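You operate a simulated robot arm through the tools that you are given. There is no shell and no other tool. Be economical: measure what you need, move in short steps, check, and stop when the job is done.

Carry out the task below with a simulated two-armed robot. There is one attempt and no reset: what you move stays moved.

Task
Set the lane for the black tray and run it to the stop.
Fine: turn the width knob to the tray's printed width; load the tray by the zero button; switch the belt off again.

The check looks at the end state, three seconds after you hand in, the way a careful person would. Anything else that was tipped, shoved, dropped, spilled or broken makes it a failure.

Robot
Two 7-joint arms with two-finger parallel grippers on one trunk, on a base that drives. Base frame: it is fixed to the floor where the robot stands at the start and does not move with it; the origin is under the middle of the robot, x ahead of it, y to its left, z up. Units: m, rad, N and s.
The left shoulder is at the start at [0.05, 0.161, 1.098], the right one opposite. With the tool pointing down near the work surface each hand reaches from about 0.24 to 0.68 m from the robot's upright axis, wherever it stands, measured 20 degrees to its own side. Places, roughly: conveyor belt [1, 0.3, 0.8]; conveyor run switch [0.6, -0.9, 0.6]; gate [0.7, -0.1, 1]; track knob [0.5, -0.6, 0.8]; white pointer knob [0.6, 0.2, 0.8]. Payload 3.43 kg a hand.
Tool frame (each hand has its own): the origin (TCP) lies between the finger pads and is the grasp point; the fingertips stand 0.03 m ahead of it; z points along the fingers, y is the line along which they close. The gripper opens to 0.094 m. The fingers are 0.028 m wide and 0.01 m thick; the gripper's body (0.05 by 0.096 m) begins 0.055 m behind the TCP.
Orientation is that of the tool frame in the base frame, as a unit quaternion [w, x, y, z]. With the fingers straight down and closing along the base's y, the tool's x points along the base's -x, its y along +y and its z along -z.

Tools
- The arms move only by the tool step_arm. It takes "left_moves", "right_moves" or both (then of equal length, played together; a hand with none holds still); each is a list of rows, each an object of numbers (a shift or turn left out is 0, a gripper value left out holds the last): "tx", "ty", "tz": the shift along the base's x, y, z in units of 300 mm (1.0 is 300 mm); "rx", "ry", "rz": the turn, a rotation vector about the base's x, y, z in units of 90 degrees (1.0 is 90 degrees); "claw": the gripper command, from -1 (shut) to 1 (fully open), values between in proportion. In form: [{"tx": .., "ty": .., "tz": .., "rx": .., "ry": .., "rz": .., "claw": ..}, ...]. A call has 1 to 10 rows; each row is the pose to reach, as a shift and turn from the pose commanded when the call began. A call with a number of a shift or a turn outside -1 to 1 is refused whole. A row lasts 0.2 s, in which the tool goes at most 0.05 m and 0.15 rad; a call with a longer step from one row to the next is refused whole, and so is a gripper value outside its range. A pose out of reach is approached as far as the arm can. The call stops where the force on the tool passes 40 N (or 10 N more than at its start, if that is more) or the arm is blocked; 0.2 s more then pass. The fingers move at their own pace (about 0.045 m/s each) and stop on an object; they squeeze with about 36 N. The grip force told is the motor's: it shows also when the fingers shut on nothing. Time passes only in rows, and 0.2 s behind the last, so rows that repeat a pose let the fingers close. The reply holds the time, the measured pose of the TCP, the force on the tool along the base axes, the opening and the grip force, in the units named above and with some noise, with the torque about the TCP (base axes, N m) and any sound that the robot's microphone picked up.
- Cameras (640 x 400 px; columns grow to the right, rows downward): "scene" is now at [0.131, 0.0102, 1.2382]; the picture's right is [0.12, -0.99, 0.00], its down [-0.41, -0.05, -0.91] and it looks along [0.90, 0.11, -0.41] (base axes); focal length 221 px, centre (320, 200). "left" rides on the left gripper at [0.076, -0.014, -0.102] in its tool frame; the picture's right is [0.18, 0.98, 0.00], its down [-0.75, 0.14, -0.64] and it looks along [-0.63, 0.12, 0.77] (tool axes); focal length 243 px, centre (320, 200). "right" rides on the right gripper at [0.076, 0.014, -0.103] in its tool frame; the picture's right is [-0.18, 0.98, 0.00], its down [-0.75, -0.14, -0.64] and it looks along [-0.63, -0.12, 0.77] (tool axes); focal length 243 px, centre (320, 200). There is no depth. A picture from a camera that has moved, and an enlarged one, comes with that camera's place and axes in the base frame and with its lens.
- snapshot(camera): a new picture of that camera. It takes no simulated time.
- move_column(by): slides the trunk up (or, below 0, down) by that many m; the arms and the scene camera ride with it, the base frame stays. It gives what a move gives, with no picture.
- base_move(legs): drives the robot by 1 to 6 legs, each [ahead, left, turn to the left] in m, m and rad, along the robot's own axes; the way and the turn of a leg run together, so that a leg with both is an arc; at most 1.5 m and 3.142 rad a leg. The arms and the cameras ride along, it lands a little off, and it stops where it bumps. It gives what a move gives.
- turn_head(pan, tilt): turns the head with the scene camera to pan (to the left, within 1.396 rad either way) and tilt (down, from -0.506 to 1.204), counted from straight ahead of the robot. It gives what a move gives.
- zoom(camera, box): a new picture of the part [left, top, right, bottom] of that camera's present view, enlarged. It takes no simulated time.
- close_job(): hands the job in; it is judged then, once.

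Go step by step. Nothing tells you exact positions but the pictures and the camera data: compare them with the known pose of the tool, close in by small moves and look again before you grip or let go. The budget is 120 turns and 92 pictures, counting those below and the enlarged ones. Unless the task says otherwise, let go and move clear before handing in, and close with one line.

The tools are called by a JSON object that holds its "op" and its "data". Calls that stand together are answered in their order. step_arm: Moves the arms, as the interface text tells. Its arguments: {"type":"object","properties":{"left_moves":{"type":"array","items":{"type":"object","properties":{"tx":{"type":"number"},"ty":{"type":"number"},"tz":{"type":"number"},"rx":{"type":"number"},"ry":{"type":"number"},"rz":{"type":"number"},"claw":{"type":"number"}}}},"right_moves":{"type":"array","items":{"type":"object","properties":{"tx":{"type":"number"},"ty":{"type":"number"},"tz":{"type":"number"},"rx":{"type":"number"},"ry":{"type":"number"},"rz":{"type":"number"},"claw":{"type":"number"}}}}},"required":[]} The other tools are called the same way: move_column (by) slides the trunk up or down; base_move (legs) drives the base; turn_head (pan, tilt) turns the head that bears the scene camera; snapshot (camera) takes a picture; zoom (camera, box) takes an enlarged picture of a part of a camera's view; close_job () hands the job in.

At the start:

```text
t: 0.0
left_position: [0.3377, 0.2325, 1.1506]
left_ee_rot: [0.0, -0.002, 1.0, 0.0]
left_wrist_force: [-0.4, -0.4, 0.0]
left_wrist_torque: [0.0, 0.0, -0.01]
left_finger_gap: 0.094
left_finger_force: 0.1
right_position: [0.4091, -0.0263, 1.1666]
right_ee_rot: [-0.001, 0.0, 1.0, -0.001]
right_wrist_force: [0.0, -0.5, -0.3]
right_wrist_torque: [-0.02, -0.02, 0.02]
right_finger_gap: 0.094
right_finger_force: 0.1
trunk travel left (down, up): [-0.125, 0.142]
robot x, y, heading: [0.0018, -0.0, -0.001]
head pan, tilt: [0.126, 0.424]
```

scene: 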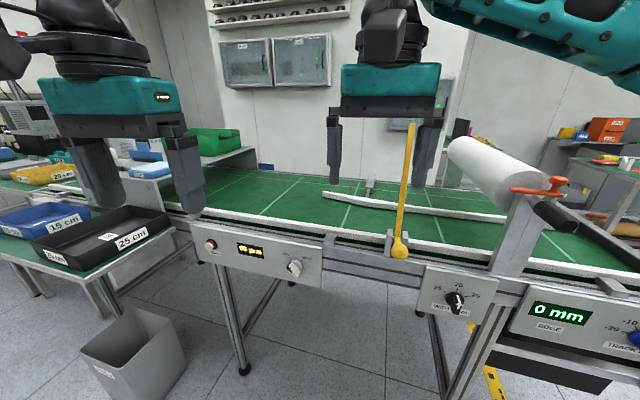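
right: 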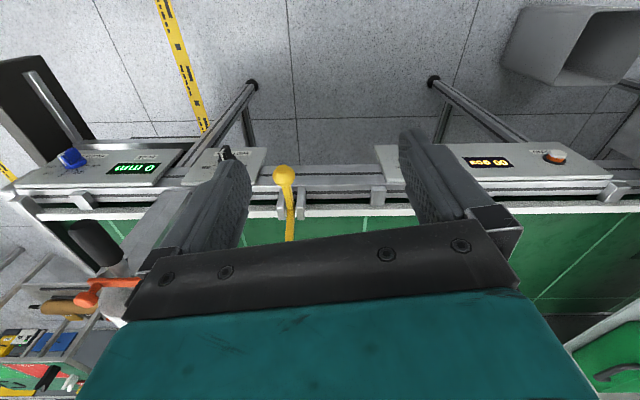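
left: 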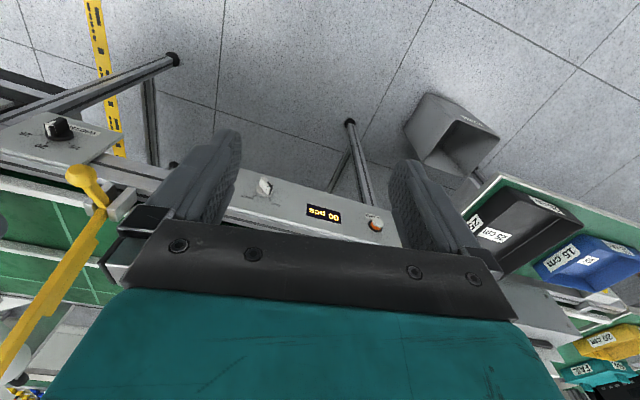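

I see a conveyor with several panels: a left panel (button, "00 pcs" display, white knob), a black WIDTH knob, a panel with "0 mm" and a blue TRACK knob, and trays on a side table, including a black one labelled 25 cm. I'll look closer first.

{"op": "zoom", "data": {"camera": "scene", "box": [0, 180, 220, 320]}}

{"op": "zoom", "data": {"camera": "scene", "box": [180, 210, 340, 310]}}

{"op": "zoom", "data": {"camera": "scene", "box": [400, 240, 640, 390]}}

{"op": "turn_head", "data": {"pan": -0.8, "tilt": 0.55}}

{"op": "snapshot", "data": {"camera": "scene"}}

```text
2.86 times, centred on (110, 250) of scene
camera zoom: at [0.131, 0.0102, 1.2382], right [0.12, -0.99, 0.0], down [-0.41, -0.05, -0.91], along [0.9, 0.11, -0.41], focal length 632 px, centre (920, 57)
```

zoom: 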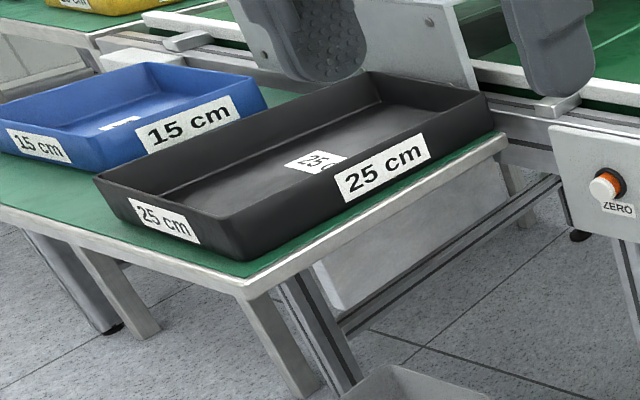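

```text
4.00 times, centred on (260, 260) of scene
camera zoom: at [0.131, 0.0102, 1.2382], right [0.12, -0.99, 0.0], down [-0.41, -0.05, -0.91], along [0.9, 0.11, -0.41], focal length 885 px, centre (560, -40)
```

zoom: 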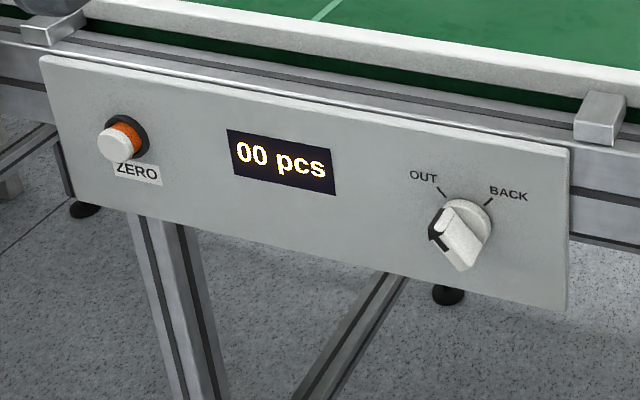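

```text
2.67 times, centred on (520, 315) of scene
camera zoom: at [0.131, 0.0102, 1.2382], right [0.12, -0.99, 0.0], down [-0.41, -0.05, -0.91], along [0.9, 0.11, -0.41], focal length 590 px, centre (-213, -107)
```

zoom: 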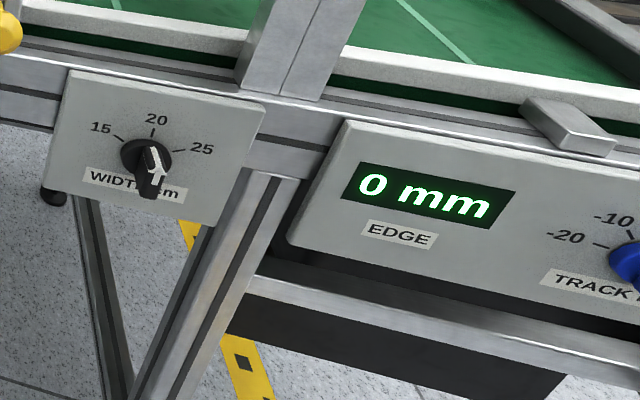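

```text
t: 1.2
left_position: [0.3374, 0.2315, 1.1513]
left_ee_rot: [0.0, -0.001, 1.0, 0.0]
left_wrist_force: [-0.3, -0.4, -0.3]
left_wrist_torque: [-0.01, 0.01, -0.01]
left_finger_gap: 0.094
left_finger_force: 0.1
right_position: [0.4086, -0.0258, 1.1658]
right_ee_rot: [0.0, 0.001, 1.0, 0.0]
right_wrist_force: [0.5, 0.6, -1.2]
right_wrist_torque: [0.01, 0.02, 0.0]
right_finger_gap: 0.0939
right_finger_force: 0.2
trunk travel left (down, up): [-0.125, 0.142]
robot x, y, heading: [-0.0014, 0.0001, 0.002]
head pan, tilt: [-0.799, 0.55]
```

```text
85 pictures are left
camera scene: at [0.1021, -0.0656, 1.2267], right [-0.72, -0.7, 0.0], down [-0.36, 0.37, -0.85], along [0.59, -0.61, -0.52], focal length 221 px, centre (320, 200)
```

scene: 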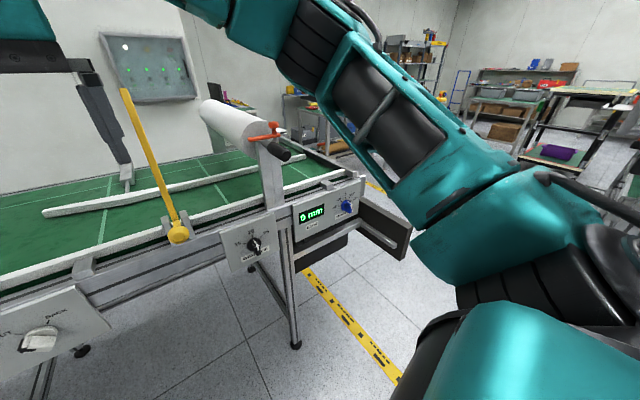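

The far end needs a closer look, especially the run switch and the stop.

{"op": "zoom", "data": {"camera": "scene", "box": [190, 160, 430, 310]}}

{"op": "zoom", "data": {"camera": "scene", "box": [0, 80, 340, 290]}}

```text
2.67 times, centred on (310, 235) of scene
camera zoom: at [0.1021, -0.0656, 1.2267], right [-0.72, -0.7, 0.0], down [-0.36, 0.37, -0.85], along [0.59, -0.61, -0.52], focal length 590 px, centre (347, 107)
```

zoom: 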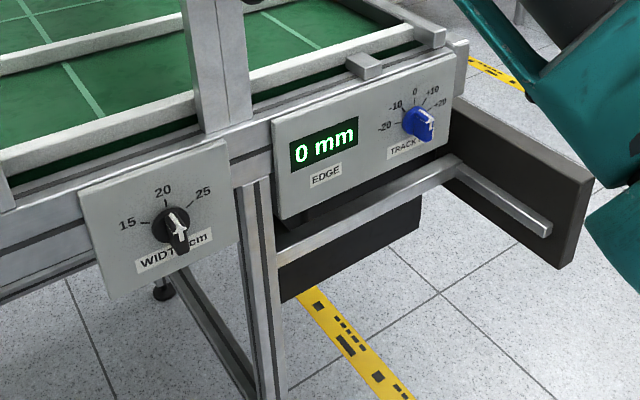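

```text
1.88 times, centred on (170, 185) of scene
camera zoom: at [0.1021, -0.0656, 1.2267], right [-0.72, -0.7, 0.0], down [-0.36, 0.37, -0.85], along [0.59, -0.61, -0.52], focal length 416 px, centre (602, 228)
```

zoom: 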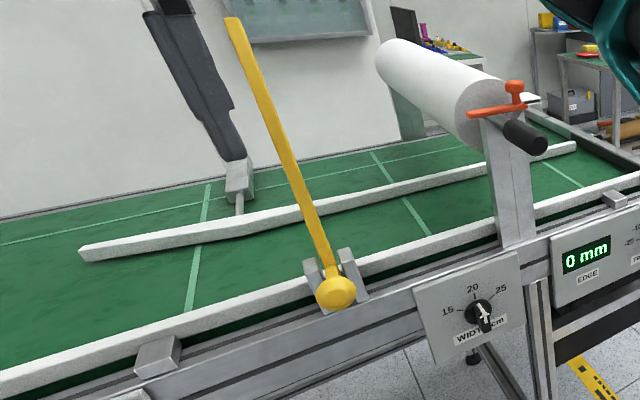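

The black tray is 25 cm. The run switch isn't visible yet, so I'll drive back and to the right to look for it and see the knobs face on.

{"op": "base_move", "data": {"legs": [[-0.2, 0, 0], [0, -0.5, 0]]}}

{"op": "turn_head", "data": {"pan": -0.3, "tilt": 0.65}}

{"op": "snapshot", "data": {"camera": "scene"}}

```text
t: 7.3
left_position: [0.1392, -0.2668, 1.1507]
left_ee_rot: [0.0, -0.001, 1.0, -0.001]
left_wrist_force: [-0.1, -0.4, 0.3]
left_wrist_torque: [-0.01, 0.04, -0.01]
left_finger_gap: 0.0937
left_finger_force: 0.2
right_position: [0.2098, -0.5249, 1.1665]
right_ee_rot: [0.001, 0.0, 1.0, 0.0]
right_wrist_force: [0.1, 0.4, -0.6]
right_wrist_torque: [0.02, 0.0, -0.03]
right_finger_gap: 0.0937
right_finger_force: 0.1
trunk travel left (down, up): [-0.125, 0.142]
robot x, y, heading: [-0.2002, -0.4984, -0.002]
head pan, tilt: [-0.799, 0.55]
```

```text
t: 8.2
left_position: [0.1386, -0.2661, 1.1512]
left_ee_rot: [0.0, -0.001, 1.0, 0.0]
left_wrist_force: [-0.4, -0.8, 0.0]
left_wrist_torque: [0.0, 0.0, -0.04]
left_finger_gap: 0.0939
left_finger_force: 0.0
right_position: [0.2095, -0.5247, 1.1661]
right_ee_rot: [0.001, 0.0, 1.0, -0.001]
right_wrist_force: [0.2, -0.3, 0.7]
right_wrist_torque: [-0.01, 0.01, -0.02]
right_finger_gap: 0.0943
right_finger_force: 0.0
trunk travel left (down, up): [-0.125, 0.142]
robot x, y, heading: [-0.1988, -0.4981, -0.001]
head pan, tilt: [-0.3, 0.649]
```

```text
82 pictures are left
camera scene: at [-0.0776, -0.5261, 1.2179], right [-0.3, -0.95, 0.0], down [-0.58, 0.18, -0.8], along [0.76, -0.24, -0.6], focal length 221 px, centre (320, 200)
```

scene: 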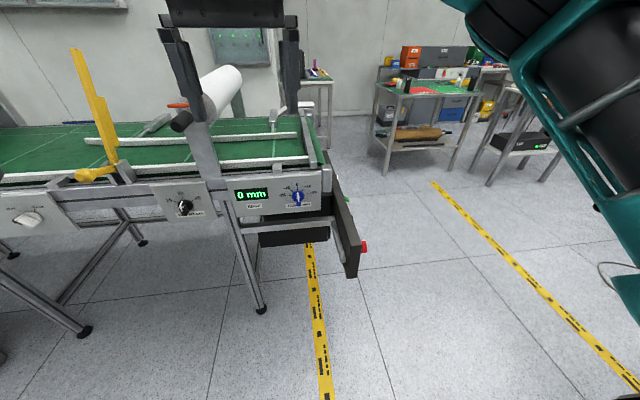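

A red thing sits on the outer side of the dark plate, probably the run switch. I'll zoom on the knobs now, then drive round to look at it.

{"op": "zoom", "data": {"camera": "scene", "box": [140, 160, 340, 285]}}

{"op": "base_move", "data": {"legs": [[-0.1, -0.85, 0], [0, 0, 0.7]]}}

{"op": "turn_head", "data": {"pan": 0, "tilt": 0.5}}

{"op": "snapshot", "data": {"camera": "scene"}}

```text
3.20 times, centred on (240, 222) of scene
camera zoom: at [-0.0776, -0.5261, 1.2179], right [-0.3, -0.95, 0.0], down [-0.58, 0.18, -0.8], along [0.76, -0.24, -0.6], focal length 708 px, centre (576, 128)
```

zoom: 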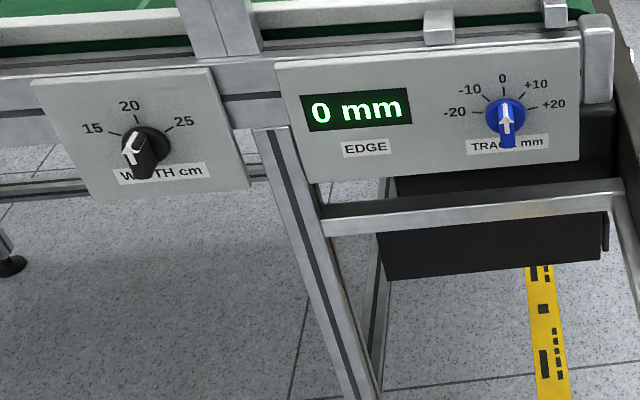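

```text
t: 11.3
left_position: [0.1174, -0.4674, 1.1512]
left_ee_rot: [0.001, 0.005, 1.0, 0.0]
left_wrist_force: [0.1, 0.7, 1.3]
left_wrist_torque: [0.02, 0.01, 0.0]
left_finger_gap: 0.0942
left_finger_force: 0.1
right_position: [0.1869, -0.7272, 1.1664]
right_ee_rot: [0.0, 0.005, 1.0, 0.0]
right_wrist_force: [0.4, 1.1, -0.5]
right_wrist_torque: [0.01, 0.01, 0.04]
right_finger_gap: 0.0938
right_finger_force: 0.0
trunk travel left (down, up): [-0.125, 0.142]
robot x, y, heading: [-0.2215, -0.6969, -0.008]
head pan, tilt: [-0.3, 0.649]
stopped in leg 1: the robot was blocked; the commanded pose is now the measured one
```

```text
t: 12.1
left_position: [0.1174, -0.4681, 1.1509]
left_ee_rot: [0.001, 0.004, 1.0, 0.001]
left_wrist_force: [-0.2, -0.5, 0.0]
left_wrist_torque: [0.0, 0.01, 0.01]
left_finger_gap: 0.0942
left_finger_force: 0.1
right_position: [0.1865, -0.7271, 1.1661]
right_ee_rot: [0.0, 0.006, 1.0, 0.0]
right_wrist_force: [-0.3, -0.5, -0.2]
right_wrist_torque: [-0.01, -0.02, -0.01]
right_finger_gap: 0.0937
right_finger_force: 0.0
trunk travel left (down, up): [-0.125, 0.142]
robot x, y, heading: [-0.2222, -0.6996, -0.009]
head pan, tilt: [0.0, 0.499]
```

```text
80 pictures are left
camera scene: at [-0.0919, -0.7001, 1.2313], right [-0.01, -1.0, 0.0], down [-0.48, 0.0, -0.88], along [0.88, -0.01, -0.48], focal length 221 px, centre (320, 200)
```

scene: 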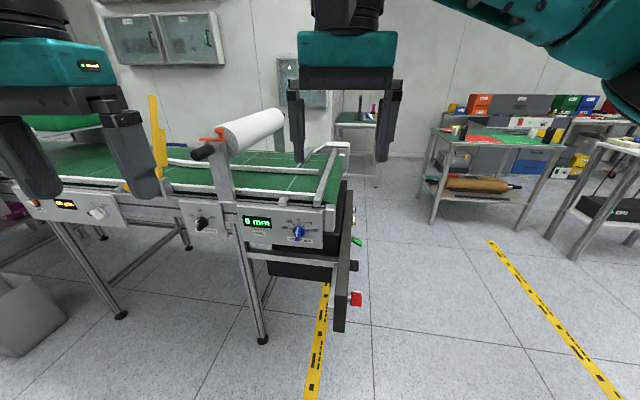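

Something at my right blocked the base; I'll look there, and zoom on the switch plate.

{"op": "zoom", "data": {"camera": "scene", "box": [280, 180, 420, 340]}}

{"op": "turn_head", "data": {"pan": -1.39, "tilt": 0.85}}

{"op": "snapshot", "data": {"camera": "scene"}}

```text
2.50 times, centred on (350, 260) of scene
camera zoom: at [-0.0919, -0.7001, 1.2313], right [-0.01, -1.0, 0.0], down [-0.48, 0.0, -0.88], along [0.88, -0.01, -0.48], focal length 553 px, centre (245, 50)
```

zoom: 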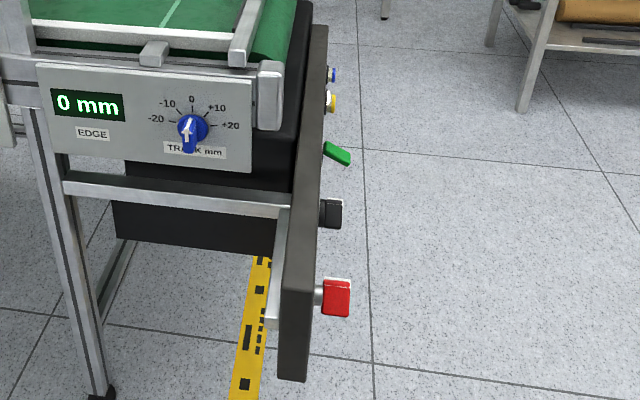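

```text
t: 13.6
left_position: [0.1176, -0.4685, 1.1523]
left_ee_rot: [0.001, 0.005, 1.0, 0.001]
left_wrist_force: [0.9, 0.4, 0.1]
left_wrist_torque: [0.0, 0.0, 0.03]
left_finger_gap: 0.0939
left_finger_force: 0.0
right_position: [0.1862, -0.727, 1.167]
right_ee_rot: [0.0, 0.005, 1.0, 0.0]
right_wrist_force: [0.0, -0.1, -0.7]
right_wrist_torque: [0.0, -0.02, -0.03]
right_finger_gap: 0.0938
right_finger_force: 0.0
trunk travel left (down, up): [-0.125, 0.142]
robot x, y, heading: [-0.2172, -0.698, -0.006]
head pan, tilt: [-1.389, 0.85]
```

```text
78 pictures are left
camera scene: at [-0.1694, -0.7762, 1.2013], right [-0.98, -0.17, 0.0], down [-0.13, 0.74, -0.66], along [0.11, -0.65, -0.75], focal length 221 px, centre (320, 200)
```

scene: 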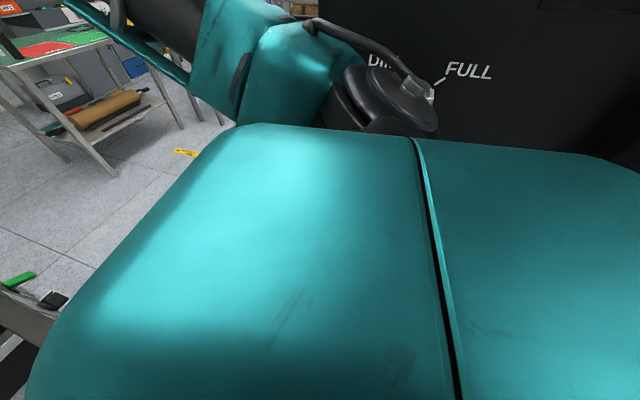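

A black cabinet with a DIM/FULL knob stands close on my right. I'll ease away from it and look at how far it extends.

{"op": "base_move", "data": {"legs": [[0, 0.2, 0]]}}

{"op": "turn_head", "data": {"pan": -1.1, "tilt": 0.5}}

{"op": "snapshot", "data": {"camera": "scene"}}

{"op": "snapshot", "data": {"camera": "right"}}

```text
t: 16.0
left_position: [0.1187, -0.2654, 1.1512]
left_ee_rot: [0.001, 0.002, 1.0, 0.0]
left_wrist_force: [0.3, -0.5, -0.3]
left_wrist_torque: [0.01, -0.03, 0.0]
left_finger_gap: 0.0942
left_finger_force: 0.0
right_position: [0.1882, -0.5243, 1.1658]
right_ee_rot: [0.0, 0.006, 1.0, 0.0]
right_wrist_force: [0.1, 0.0, -0.3]
right_wrist_torque: [-0.01, 0.01, 0.0]
right_finger_gap: 0.0942
right_finger_force: 0.0
trunk travel left (down, up): [-0.125, 0.142]
robot x, y, heading: [-0.218, -0.4951, -0.01]
head pan, tilt: [-1.389, 0.85]
```

```text
t: 16.9
left_position: [0.1183, -0.2664, 1.1514]
left_ee_rot: [0.001, 0.002, 1.0, 0.001]
left_wrist_force: [0.2, -0.4, 0.3]
left_wrist_torque: [-0.04, -0.03, -0.01]
left_finger_gap: 0.094
left_finger_force: 0.0
right_position: [0.1883, -0.5243, 1.167]
right_ee_rot: [0.0, 0.005, 1.0, 0.001]
right_wrist_force: [1.1, -0.4, -1.1]
right_wrist_torque: [-0.02, 0.0, -0.05]
right_finger_gap: 0.094
right_finger_force: 0.1
trunk travel left (down, up): [-0.125, 0.142]
robot x, y, heading: [-0.2218, -0.4931, -0.005]
head pan, tilt: [-1.1, 0.499]
```

```text
77 pictures are left
camera scene: at [-0.1407, -0.5786, 1.2312], right [-0.89, -0.45, 0.0], down [-0.21, 0.43, -0.88], along [0.39, -0.78, -0.48], focal length 221 px, centre (320, 200)
```

scene: 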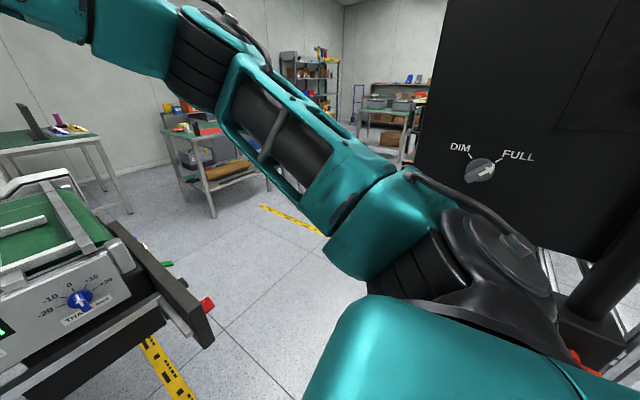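

```text
76 pictures are left
camera right: at [0.1131, -0.5096, 1.2707], right [0.19, 0.98, 0.0], down [0.75, -0.15, 0.64], along [0.63, -0.12, -0.77], focal length 243 px, centre (320, 200)
```

right: 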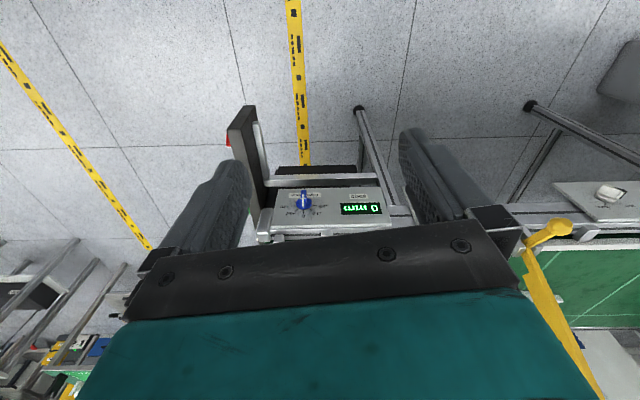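

The plate's controls run in a row along x: red (0.34), black (0.47), green (0.60), then yellow and blue. To read the labels I'll move nearer and hold the right hand out beyond the plate with its camera facing +y.

{"op": "base_move", "data": {"legs": [[0.18, -0.1, 0]]}}

{"op": "step_arm", "data": {"right_moves": [{"ty": -0.15, "rz": 0.09}, {"ty": -0.3, "rz": 0.18}, {"ty": -0.45, "rz": 0.27}, {"ty": -0.6, "rz": 0.36}, {"ty": -0.75, "rz": 0.45}, {"ty": -0.9, "rz": 0.54}, {"ty": -1.0, "rz": 0.63}, {"ty": -1.0, "rz": 0.72}, {"ty": -1.0, "rz": 0.81}, {"ty": -1.0, "rz": 0.9}]}}

{"op": "snapshot", "data": {"camera": "right"}}

```text
t: 18.5
left_position: [0.2964, -0.3672, 1.1522]
left_ee_rot: [0.002, 0.002, 1.0, 0.001]
left_wrist_force: [0.4, -0.6, 0.4]
left_wrist_torque: [0.0, 0.02, 0.02]
left_finger_gap: 0.094
left_finger_force: 0.1
right_position: [0.3676, -0.6254, 1.1669]
right_ee_rot: [0.0, 0.003, 1.0, 0.001]
right_wrist_force: [1.1, -0.3, -0.1]
right_wrist_torque: [0.01, 0.01, 0.02]
right_finger_gap: 0.0942
right_finger_force: 0.0
trunk travel left (down, up): [-0.125, 0.142]
robot x, y, heading: [-0.0442, -0.5953, -0.005]
head pan, tilt: [-1.1, 0.499]
```

```text
t: 20.7
left_position: [0.296, -0.3664, 1.1511]
left_ee_rot: [0.001, 0.001, 1.0, -0.001]
left_wrist_force: [-0.2, 0.1, -0.1]
left_wrist_torque: [-0.01, -0.04, 0.02]
left_finger_gap: 0.0938
left_finger_force: 0.0
right_position: [0.2479, -0.7643, 1.1176]
right_ee_rot: [0.001, -0.646, 0.763, 0.001]
right_wrist_force: [0.0, -0.2, -0.3]
right_wrist_torque: [-0.02, -0.01, -0.04]
right_finger_gap: 0.094
right_finger_force: 0.1
right hand out of reach, approached as far as the arm can: row 6, 7, 8, 9, 10
trunk travel left (down, up): [-0.125, 0.142]
robot x, y, heading: [-0.0458, -0.5982, -0.001]
head pan, tilt: [-1.1, 0.499]
```

```text
75 pictures are left
camera right: at [0.2218, -0.8367, 1.2217], right [-0.94, 0.34, 0.0], down [0.26, 0.72, 0.64], along [0.22, 0.6, -0.77], focal length 243 px, centre (320, 200)
```

right: 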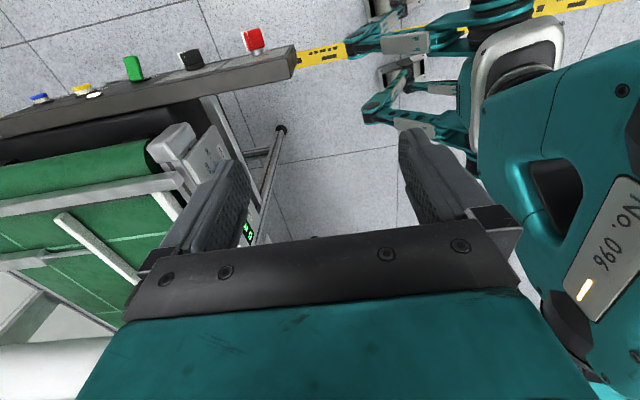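

The row reads red, black, green, yellow/white, blue. I'll lower the hand and move it further out to see the face of the plate.

{"op": "step_arm", "data": {"right_moves": [{"tz": -0.15}, {"tz": -0.3}, {"tz": -0.4, "ty": -0.12}, {"tz": -0.5, "ty": -0.24}, {"tz": -0.6, "ty": -0.35}]}}

{"op": "snapshot", "data": {"camera": "right"}}

```text
t: 21.9
left_position: [0.2974, -0.3667, 1.1506]
left_ee_rot: [0.001, 0.001, 1.0, 0.001]
left_wrist_force: [0.3, 0.0, 0.2]
left_wrist_torque: [0.01, -0.01, 0.01]
left_finger_gap: 0.0941
left_finger_force: 0.0
right_position: [0.2159, -0.8003, 0.985]
right_ee_rot: [-0.001, -0.646, 0.763, 0.001]
right_wrist_force: [-1.0, -0.2, -0.1]
right_wrist_torque: [0.02, 0.01, -0.01]
right_finger_gap: 0.094
right_finger_force: 0.1
right hand out of reach, approached as far as the arm can: row 3, 4, 5
trunk travel left (down, up): [-0.125, 0.142]
robot x, y, heading: [-0.0437, -0.5979, -0.005]
head pan, tilt: [-1.1, 0.499]
```

```text
74 pictures are left
camera right: at [0.1889, -0.8728, 1.0894], right [-0.94, 0.34, 0.0], down [0.26, 0.72, 0.64], along [0.22, 0.6, -0.77], focal length 243 px, centre (320, 200)
```

right: 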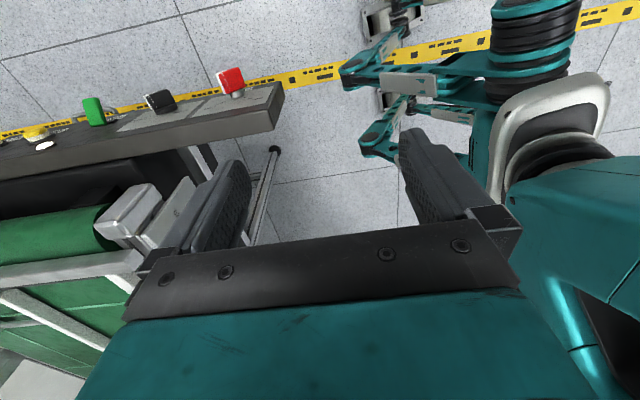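

I need the hand further out at −y. I'll ease the yaw back to about 35–40° and extend it.

{"op": "step_arm", "data": {"right_moves": [{"tx": 0.06, "ty": -0.08, "rz": -0.09}, {"tx": 0.12, "ty": -0.16, "rz": -0.18}, {"tx": 0.18, "ty": -0.24, "rz": -0.27}, {"tx": 0.26, "ty": -0.34, "rz": -0.36}, {"tx": 0.34, "ty": -0.44, "rz": -0.45}, {"tx": 0.42, "ty": -0.54, "rz": -0.45}, {"tx": 0.5, "ty": -0.65, "rz": -0.45}, {"tx": 0.58, "ty": -0.75, "rz": -0.45}, {"tx": 0.66, "ty": -0.85, "rz": -0.45}]}}

{"op": "snapshot", "data": {"camera": "right"}}

```text
t: 23.9
left_position: [0.2946, -0.367, 1.152]
left_ee_rot: [0.0, 0.002, 1.0, 0.002]
left_wrist_force: [0.1, 0.2, -1.4]
left_wrist_torque: [0.01, 0.01, 0.01]
left_finger_gap: 0.0939
left_finger_force: 0.1
right_position: [0.3155, -0.9223, 0.9955]
right_ee_rot: [0.0, -0.341, 0.94, 0.002]
right_wrist_force: [-0.3, 0.0, 0.9]
right_wrist_torque: [0.03, 0.0, -0.01]
right_finger_gap: 0.0941
right_finger_force: 0.1
right hand out of reach, approached as far as the arm can: row 1, 2, 3, 4, 5, 6, 7, 8, 9
trunk travel left (down, up): [-0.125, 0.142]
robot x, y, heading: [-0.0413, -0.5975, -0.002]
head pan, tilt: [-1.1, 0.499]
```

```text
73 pictures are left
camera right: at [0.2482, -0.9591, 1.0998], right [-0.49, 0.87, 0.0], down [0.67, 0.37, 0.64], along [0.56, 0.32, -0.77], focal length 243 px, centre (320, 200)
```

right: 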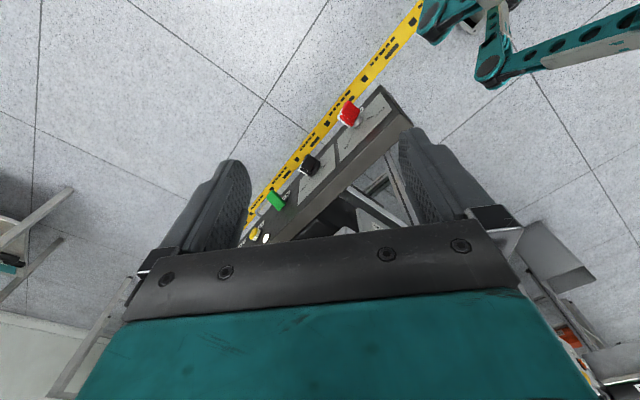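

{"op": "zoom", "data": {"camera": "right", "box": [235, 80, 415, 250]}}

```text
2.35 times, centred on (325, 165) of right
camera zoom: at [0.2482, -0.9591, 1.0998], right [-0.49, 0.87, 0.0], down [0.67, 0.37, 0.64], along [0.56, 0.32, -0.77], focal length 571 px, centre (308, 282)
```

zoom: 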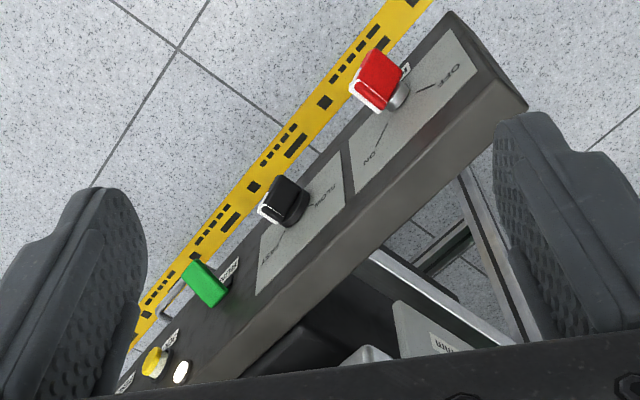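

The red knob has ON/OFF marks, the black one seems to be a speed selector, and the green, yellow and blue ones have labels I can't read. I'll go lower and further out.

{"op": "step_arm", "data": {"right_moves": [{"ty": -0.08, "tz": -0.1}, {"ty": -0.16, "tz": -0.2}, {"ty": -0.24, "tz": -0.3}, {"ty": -0.32, "tz": -0.4}, {"ty": -0.4, "tz": -0.5}, {"ty": -0.4, "tz": -0.6}]}}

{"op": "snapshot", "data": {"camera": "right"}}

```text
t: 25.3
left_position: [0.295, -0.3663, 1.1516]
left_ee_rot: [0.002, 0.001, 1.0, 0.001]
left_wrist_force: [0.3, -0.3, -0.5]
left_wrist_torque: [0.06, -0.01, -0.02]
left_finger_gap: 0.0941
left_finger_force: 0.0
right_position: [0.2883, -0.918, 0.8877]
right_ee_rot: [0.003, -0.342, 0.94, -0.001]
right_wrist_force: [-0.7, 0.6, -0.8]
right_wrist_torque: [0.02, -0.01, 0.0]
right_finger_gap: 0.0938
right_finger_force: 0.0
right hand out of reach, approached as far as the arm can: row 1, 2, 3, 4, 5, 6
trunk travel left (down, up): [-0.125, 0.142]
robot x, y, heading: [-0.042, -0.5998, -0.004]
head pan, tilt: [-1.1, 0.499]
```

```text
71 pictures are left
camera right: at [0.221, -0.956, 0.9913], right [-0.49, 0.87, 0.0], down [0.66, 0.38, 0.65], along [0.56, 0.32, -0.76], focal length 243 px, centre (320, 200)
```

right: 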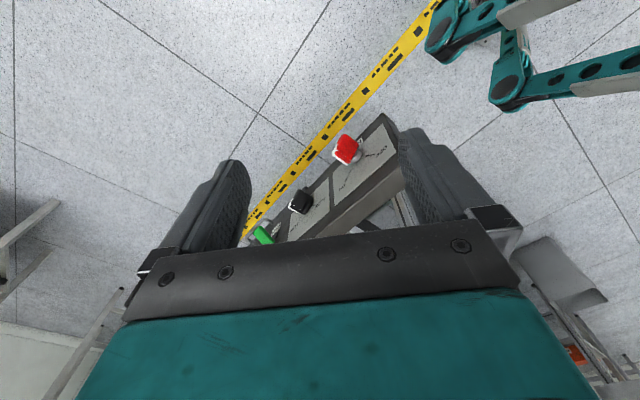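

{"op": "turn_head", "data": {"pan": -1.2, "tilt": 0.7}}

{"op": "snapshot", "data": {"camera": "scene"}}

```text
t: 26.0
left_position: [0.2972, -0.3666, 1.1509]
left_ee_rot: [0.002, 0.001, 1.0, 0.0]
left_wrist_force: [-0.3, -0.5, 0.1]
left_wrist_torque: [0.0, -0.02, -0.01]
left_finger_gap: 0.0935
left_finger_force: 0.1
right_position: [0.2888, -0.9169, 0.8888]
right_ee_rot: [0.003, -0.343, 0.94, 0.0]
right_wrist_force: [0.3, 0.5, -0.4]
right_wrist_torque: [0.0, -0.03, 0.01]
right_finger_gap: 0.0941
right_finger_force: 0.2
trunk travel left (down, up): [-0.125, 0.142]
robot x, y, heading: [-0.0427, -0.5985, -0.001]
head pan, tilt: [-1.201, 0.7]
```

```text
70 pictures are left
camera scene: at [0.0275, -0.6782, 1.2136], right [-0.93, -0.36, 0.0], down [-0.23, 0.6, -0.77], along [0.27, -0.71, -0.64], focal length 221 px, centre (320, 200)
```

scene: 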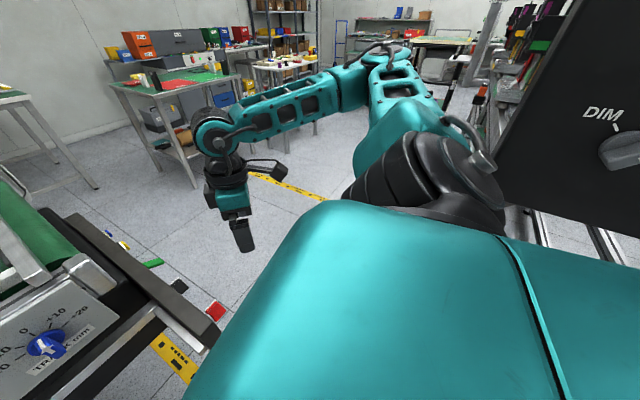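

The cabinet's lower-left corner is at about x −0.145, y −1.04, with its bottom at z ≈ 0.98. I'll shift slightly forward and 0.2 m right, which stays clear of it and puts the switch plate within comfortable reach.

{"op": "base_move", "data": {"legs": [[0.05, 0, 0], [0, -0.18, 0]]}}

{"op": "snapshot", "data": {"camera": "right"}}

```text
t: 28.8
left_position: [0.3449, -0.5472, 1.1507]
left_ee_rot: [0.0, 0.0, 1.0, 0.001]
left_wrist_force: [-0.5, 0.1, 0.2]
left_wrist_torque: [0.0, 0.02, 0.01]
left_finger_gap: 0.0938
left_finger_force: 0.1
right_position: [0.339, -1.0982, 0.8864]
right_ee_rot: [0.0, -0.343, 0.939, -0.001]
right_wrist_force: [0.0, -0.4, 0.5]
right_wrist_torque: [-0.04, 0.01, 0.03]
right_finger_gap: 0.0941
right_finger_force: 0.0
trunk travel left (down, up): [-0.125, 0.142]
robot x, y, heading: [0.0087, -0.7789, 0.003]
head pan, tilt: [-1.201, 0.7]
```

```text
69 pictures are left
camera right: at [0.2726, -1.1357, 0.9907], right [-0.49, 0.87, 0.0], down [0.67, 0.38, 0.64], along [0.56, 0.32, -0.77], focal length 243 px, centre (320, 200)
```

right: 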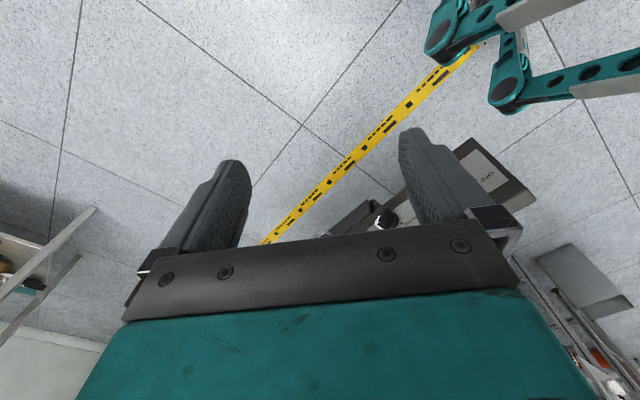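

{"op": "step_arm", "data": {"right_moves": [{"tz": 0.1, "rz": 0.09}, {"tz": 0.2, "rz": 0.18}, {"tz": 0.2, "rz": 0.27}, {"tz": 0.2, "rz": 0.36}, {"tz": 0.2, "rz": 0.45}]}}

{"op": "snapshot", "data": {"camera": "right"}}

```text
t: 30.0
left_position: [0.3437, -0.5472, 1.1523]
left_ee_rot: [0.002, 0.0, 1.0, 0.001]
left_wrist_force: [-0.3, -0.7, 0.8]
left_wrist_torque: [0.02, 0.01, -0.04]
left_finger_gap: 0.0941
left_finger_force: 0.2
right_position: [0.2836, -0.9913, 1.0007]
right_ee_rot: [0.0, -0.612, 0.791, -0.001]
right_wrist_force: [0.3, 0.2, 0.4]
right_wrist_torque: [0.01, -0.02, -0.01]
right_finger_gap: 0.0941
right_finger_force: 0.0
right hand out of reach, approached as far as the arm can: row 1, 2, 3, 4, 5
trunk travel left (down, up): [-0.125, 0.142]
robot x, y, heading: [0.0067, -0.7763, -0.001]
head pan, tilt: [-1.201, 0.7]
```

```text
68 pictures are left
camera right: at [0.2508, -1.061, 1.1043], right [-0.91, 0.42, 0.0], down [0.32, 0.7, 0.64], along [0.27, 0.58, -0.77], focal length 243 px, centre (320, 200)
```

right: 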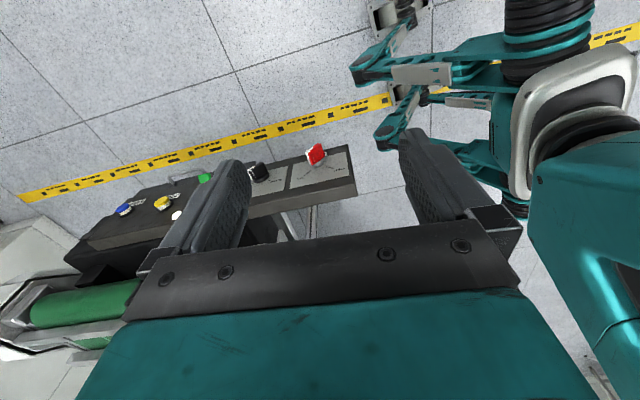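

{"op": "zoom", "data": {"camera": "right", "box": [90, 135, 240, 240]}}

{"op": "zoom", "data": {"camera": "right", "box": [230, 135, 370, 230]}}

```text
3.81 times, centred on (165, 188) of right
camera zoom: at [0.2508, -1.061, 1.1043], right [-0.91, 0.42, 0.0], down [0.32, 0.7, 0.64], along [0.27, 0.58, -0.77], focal length 924 px, centre (910, 248)
```

zoom: 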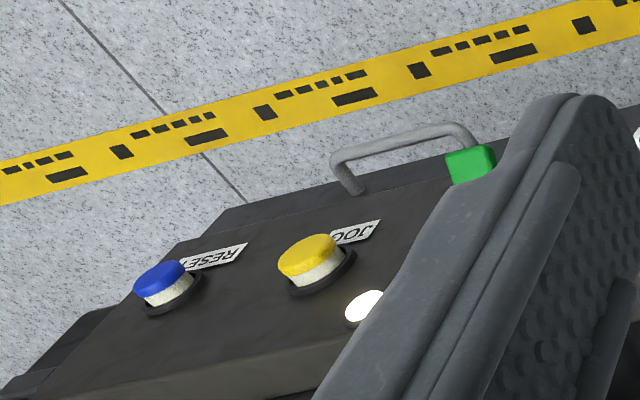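

```text
4.21 times, centred on (300, 182) of right
camera zoom: at [0.2508, -1.061, 1.1043], right [-0.91, 0.42, 0.0], down [0.32, 0.7, 0.64], along [0.27, 0.58, -0.77], focal length 1022 px, centre (404, 274)
```

zoom: 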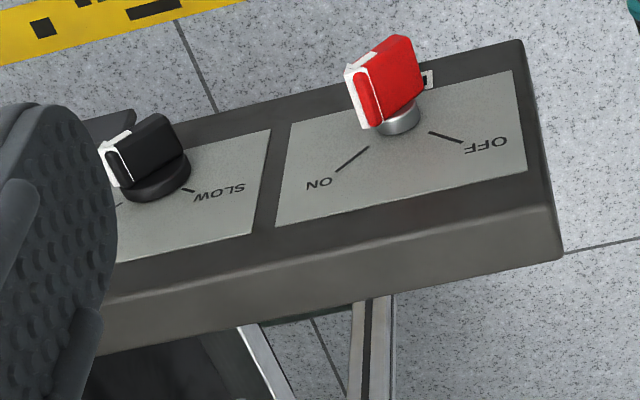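

RESET (blue), JOG (yellow), SLOW/FAST (black) and ON/OFF (red) are readable. The green lever's label isn't, so I'll yaw the hand to centre on it.

{"op": "step_arm", "data": {"right_moves": [{"rz": -0.09}, {"rz": -0.18}, {"rz": -0.27}, {"rz": -0.27, "tz": -0.1}]}}

{"op": "snapshot", "data": {"camera": "right"}}

```text
t: 31.0
left_position: [0.345, -0.5466, 1.151]
left_ee_rot: [0.001, 0.0, 1.0, 0.001]
left_wrist_force: [0.0, 0.5, 1.2]
left_wrist_torque: [0.02, -0.02, -0.03]
left_finger_gap: 0.0941
left_finger_force: 0.0
right_position: [0.2852, -0.988, 0.9676]
right_ee_rot: [-0.002, -0.431, 0.903, -0.001]
right_wrist_force: [0.0, -0.8, 0.3]
right_wrist_torque: [0.01, 0.03, -0.03]
right_finger_gap: 0.0941
right_finger_force: 0.1
trunk travel left (down, up): [-0.125, 0.142]
robot x, y, heading: [0.0061, -0.7832, 0.001]
head pan, tilt: [-1.201, 0.7]
```

```text
65 pictures are left
camera right: at [0.227, -1.0388, 1.0717], right [-0.65, 0.76, 0.0], down [0.58, 0.5, 0.64], along [0.49, 0.41, -0.77], focal length 243 px, centre (320, 200)
```

right: 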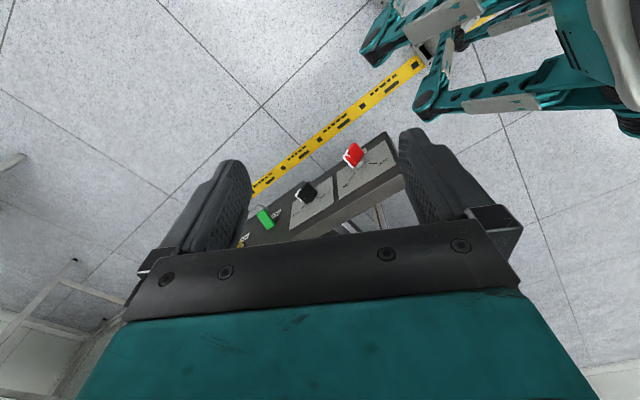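

{"op": "zoom", "data": {"camera": "right", "box": [235, 190, 315, 250]}}

{"op": "zoom", "data": {"camera": "right", "box": [280, 130, 400, 220]}}

```text
6.67 times, centred on (275, 220) of right
camera zoom: at [0.227, -1.0388, 1.0717], right [-0.65, 0.76, 0.0], down [0.58, 0.5, 0.64], along [0.49, 0.41, -0.77], focal length 1618 px, centre (620, 67)
```

zoom: 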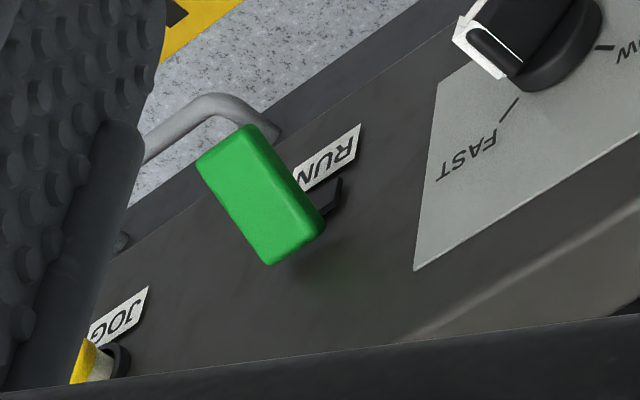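

```text
4.44 times, centred on (340, 175) of right
camera zoom: at [0.227, -1.0388, 1.0717], right [-0.65, 0.76, 0.0], down [0.58, 0.5, 0.64], along [0.49, 0.41, -0.77], focal length 1078 px, centre (231, 311)
```

zoom: 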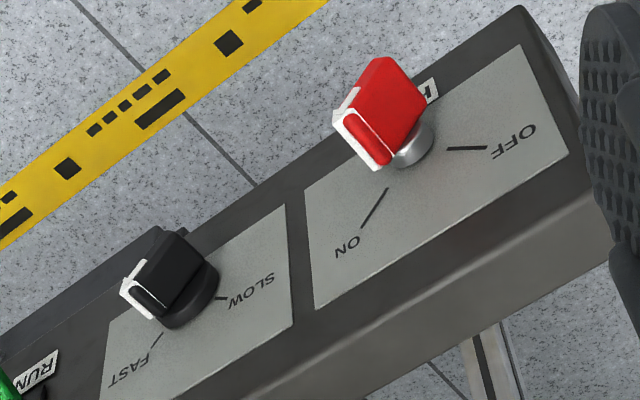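

The green paddle is RUN, the red power knob points to ON, and black is SLOW/FAST. Next is the width knob: I'll bring the right hand back to neutral and drive over to it.

{"op": "step_arm", "data": {"right_moves": [{"rz": -0.09, "tz": 0.05}, {"rz": -0.18, "tz": 0.1}, {"rz": -0.27, "tz": 0.15, "ty": 0.1}, {"rz": -0.36, "tz": 0.2, "ty": 0.2}, {"rz": -0.45, "tz": 0.2, "ty": 0.3}, {"rz": -0.54, "tz": 0.2, "ty": 0.4}, {"rz": -0.57, "tz": 0.2, "ty": 0.4}]}}

{"op": "base_move", "data": {"legs": [[-0.05, 0, 0], [0, 0.62, 0]]}}

{"op": "turn_head", "data": {"pan": -0.35, "tilt": 0.75}}

{"op": "snapshot", "data": {"camera": "scene"}}

{"op": "snapshot", "data": {"camera": "right"}}

```text
t: 32.6
left_position: [0.3463, -0.5465, 1.1511]
left_ee_rot: [0.0, 0.0, 1.0, 0.0]
left_wrist_force: [-0.9, -0.2, 1.0]
left_wrist_torque: [-0.03, 0.0, -0.02]
left_finger_gap: 0.094
left_finger_force: 0.1
right_position: [0.2846, -0.8672, 1.0261]
right_ee_rot: [-0.001, 0.003, 1.0, 0.0]
right_wrist_force: [-0.8, 0.9, 1.0]
right_wrist_torque: [-0.01, 0.02, -0.04]
right_finger_gap: 0.094
right_finger_force: 0.1
trunk travel left (down, up): [-0.125, 0.142]
robot x, y, heading: [0.0074, -0.7796, 0.001]
head pan, tilt: [-1.201, 0.7]
```

```text
t: 39.3
left_position: [0.2895, 0.1091, 1.1504]
left_ee_rot: [0.001, -0.005, 1.0, 0.0]
left_wrist_force: [-0.2, -0.2, 0.6]
left_wrist_torque: [0.02, -0.02, 0.02]
left_finger_gap: 0.0939
left_finger_force: 0.1
right_position: [0.2324, -0.2101, 1.0262]
right_ee_rot: [-0.001, -0.003, 1.0, -0.001]
right_wrist_force: [-1.3, 0.4, 0.2]
right_wrist_torque: [0.02, -0.03, 0.03]
right_finger_gap: 0.0941
right_finger_force: 0.0
trunk travel left (down, up): [-0.125, 0.142]
robot x, y, heading: [-0.0433, -0.1253, 0.007]
head pan, tilt: [-1.201, 0.7]
```

```text
t: 40.4
left_position: [0.2901, 0.1097, 1.1512]
left_ee_rot: [0.001, -0.004, 1.0, 0.001]
left_wrist_force: [-0.1, -0.3, 1.0]
left_wrist_torque: [-0.01, 0.0, 0.0]
left_finger_gap: 0.0941
left_finger_force: 0.0
right_position: [0.2321, -0.2108, 1.0266]
right_ee_rot: [-0.001, -0.004, 1.0, -0.002]
right_wrist_force: [0.7, 0.2, -0.1]
right_wrist_torque: [0.0, 0.01, -0.03]
right_finger_gap: 0.0939
right_finger_force: 0.0
trunk travel left (down, up): [-0.125, 0.142]
robot x, y, heading: [-0.0422, -0.1223, 0.01]
head pan, tilt: [-0.351, 0.75]
```

```text
62 pictures are left
camera scene: at [0.0719, -0.154, 1.2093], right [-0.33, -0.94, 0.0], down [-0.64, 0.23, -0.73], along [0.69, -0.24, -0.68], focal length 221 px, centre (320, 200)
```

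scene: 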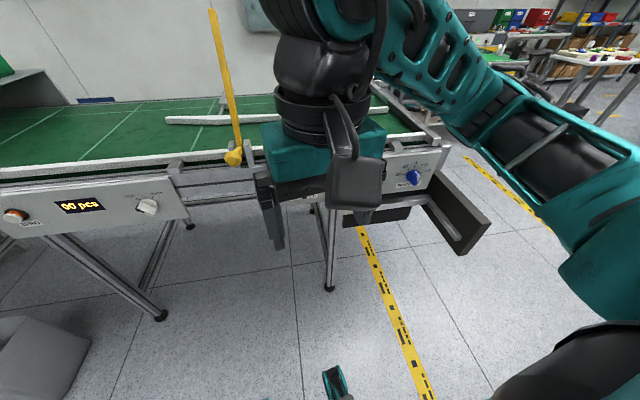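

```text
61 pictures are left
camera right: at [0.1571, -0.1977, 1.1311], right [0.18, 0.98, 0.0], down [0.76, -0.14, 0.64], along [0.63, -0.12, -0.77], focal length 243 px, centre (320, 200)
```

right: 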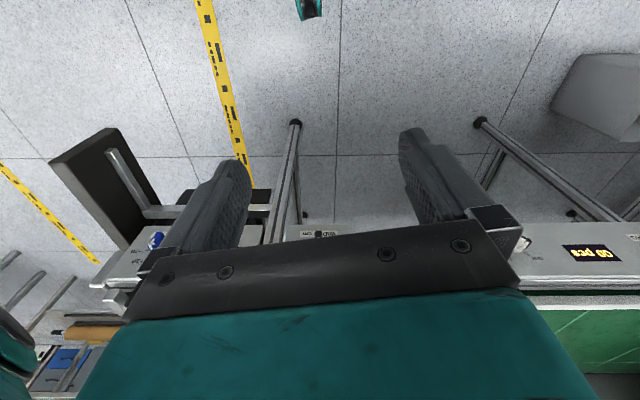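

Now I'll pitch the right hand up about 45° so its camera faces the width panel.

{"op": "step_arm", "data": {"right_moves": [{"ry": -0.09}, {"ry": -0.18}, {"ry": -0.27}, {"ry": -0.36, "tz": -0.1}, {"ry": -0.45, "tz": -0.2}, {"ry": -0.45, "tz": -0.3}, {"ry": -0.45, "tz": -0.4}]}}

{"op": "snapshot", "data": {"camera": "right"}}

```text
t: 42.0
left_position: [0.2894, 0.1101, 1.1509]
left_ee_rot: [0.001, -0.005, 1.0, 0.001]
left_wrist_force: [0.6, 0.0, -0.5]
left_wrist_torque: [-0.01, 0.0, 0.0]
left_finger_gap: 0.0942
left_finger_force: 0.0
right_position: [0.2553, -0.1758, 0.8937]
right_ee_rot: [0.346, -0.003, 0.938, -0.001]
right_wrist_force: [-1.4, 0.5, -0.8]
right_wrist_torque: [0.0, -0.04, -0.02]
right_finger_gap: 0.0941
right_finger_force: 0.0
right hand out of reach, approached as far as the arm can: row 4, 5, 6, 7
trunk travel left (down, up): [-0.125, 0.142]
robot x, y, heading: [-0.046, -0.127, 0.009]
head pan, tilt: [-0.351, 0.75]
```

```text
60 pictures are left
camera right: at [0.1326, -0.1619, 0.9237], right [0.14, 0.98, 0.11], down [0.16, -0.14, 0.98], along [0.98, -0.12, -0.17], focal length 243 px, centre (320, 200)
```

right: 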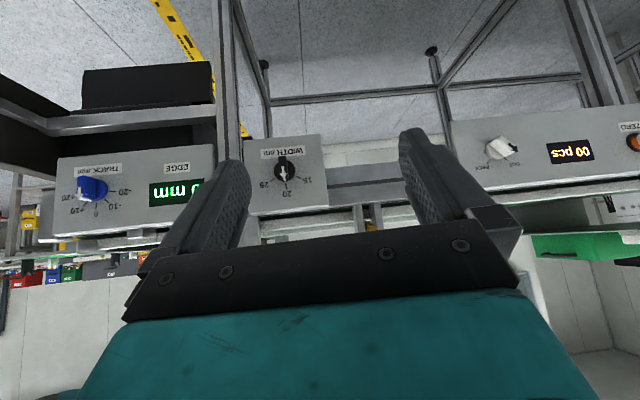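

{"op": "zoom", "data": {"camera": "right", "box": [245, 135, 335, 215]}}

{"op": "zoom", "data": {"camera": "right", "box": [450, 110, 640, 200]}}

```text
5.00 times, centred on (290, 175) of right
camera zoom: at [0.1326, -0.1619, 0.9237], right [0.14, 0.98, 0.11], down [0.16, -0.14, 0.98], along [0.98, -0.12, -0.17], focal length 1213 px, centre (470, 325)
```

zoom: 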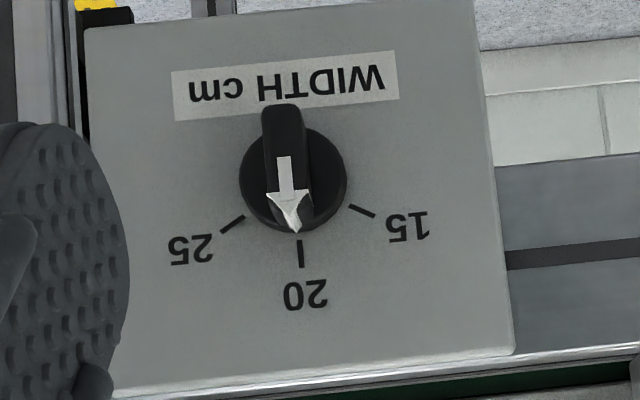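

```text
3.37 times, centred on (545, 155) of right
camera zoom: at [0.1326, -0.1619, 0.9237], right [0.14, 0.98, 0.11], down [0.16, -0.14, 0.98], along [0.98, -0.12, -0.17], focal length 817 px, centre (-438, 352)
```

zoom: 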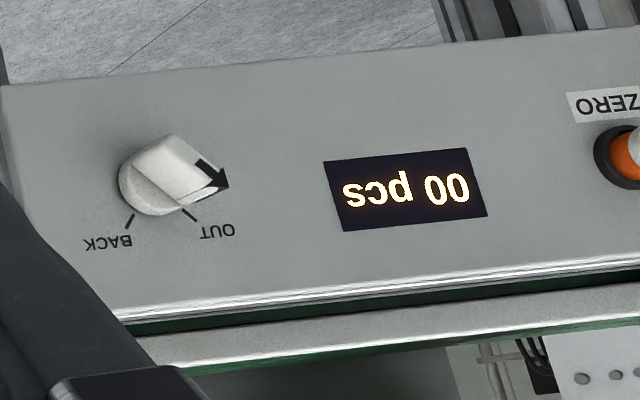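

The width pointer is at 20; 25 is a 60° clockwise turn. The white knob points to OUT. I take the knob to be at about (0.56, −0.273, 0.785), so I'll approach it with the tool pitched to about 65°.

{"op": "step_arm", "data": {"right_moves": [{"tx": 0.08, "ty": -0.06, "ry": -0.06}, {"tx": 0.16, "ty": -0.12, "ry": -0.12}, {"tx": 0.24, "ty": -0.18, "ry": -0.18}, {"tx": 0.32, "ty": -0.24, "ry": -0.24}, {"tx": 0.4, "ty": -0.3, "ry": -0.3}, {"tx": 0.45, "ty": -0.32, "tz": -0.05, "ry": -0.3}]}}

{"op": "snapshot", "data": {"camera": "right"}}

{"op": "snapshot", "data": {"camera": "scene"}}

```text
t: 43.4
left_position: [0.2886, 0.1098, 1.1512]
left_ee_rot: [0.001, -0.005, 1.0, 0.0]
left_wrist_force: [0.4, -0.3, -0.3]
left_wrist_torque: [-0.04, -0.01, 0.02]
left_finger_gap: 0.0938
left_finger_force: 0.0
right_position: [0.395, -0.247, 0.8962]
right_ee_rot: [0.553, -0.001, 0.833, -0.004]
right_wrist_force: [0.2, 0.4, 0.9]
right_wrist_torque: [0.03, 0.01, 0.0]
right_finger_gap: 0.0938
right_finger_force: 0.1
right hand out of reach, approached as far as the arm can: row 5, 6
trunk travel left (down, up): [-0.125, 0.142]
robot x, y, heading: [-0.0486, -0.1264, 0.015]
head pan, tilt: [-0.351, 0.75]
```

```text
57 pictures are left
camera right: at [0.2721, -0.2326, 0.8683], right [0.08, 0.98, 0.16], down [-0.3, -0.13, 0.94], along [0.95, -0.12, 0.29], focal length 243 px, centre (320, 200)
```

right: 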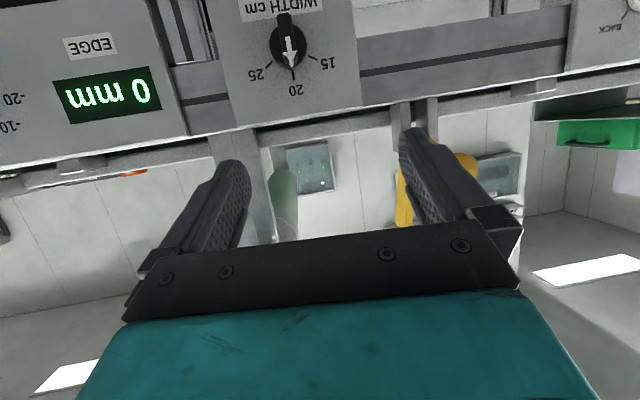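

```text
56 pictures are left
camera scene: at [0.072, -0.1537, 1.2093], right [-0.33, -0.94, 0.0], down [-0.64, 0.23, -0.73], along [0.69, -0.24, -0.68], focal length 221 px, centre (320, 200)
```

scene: 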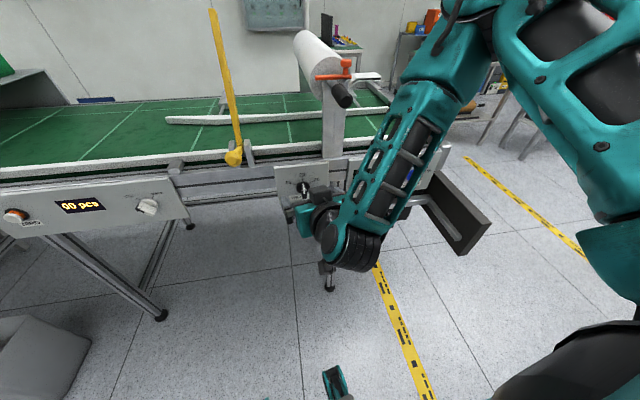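

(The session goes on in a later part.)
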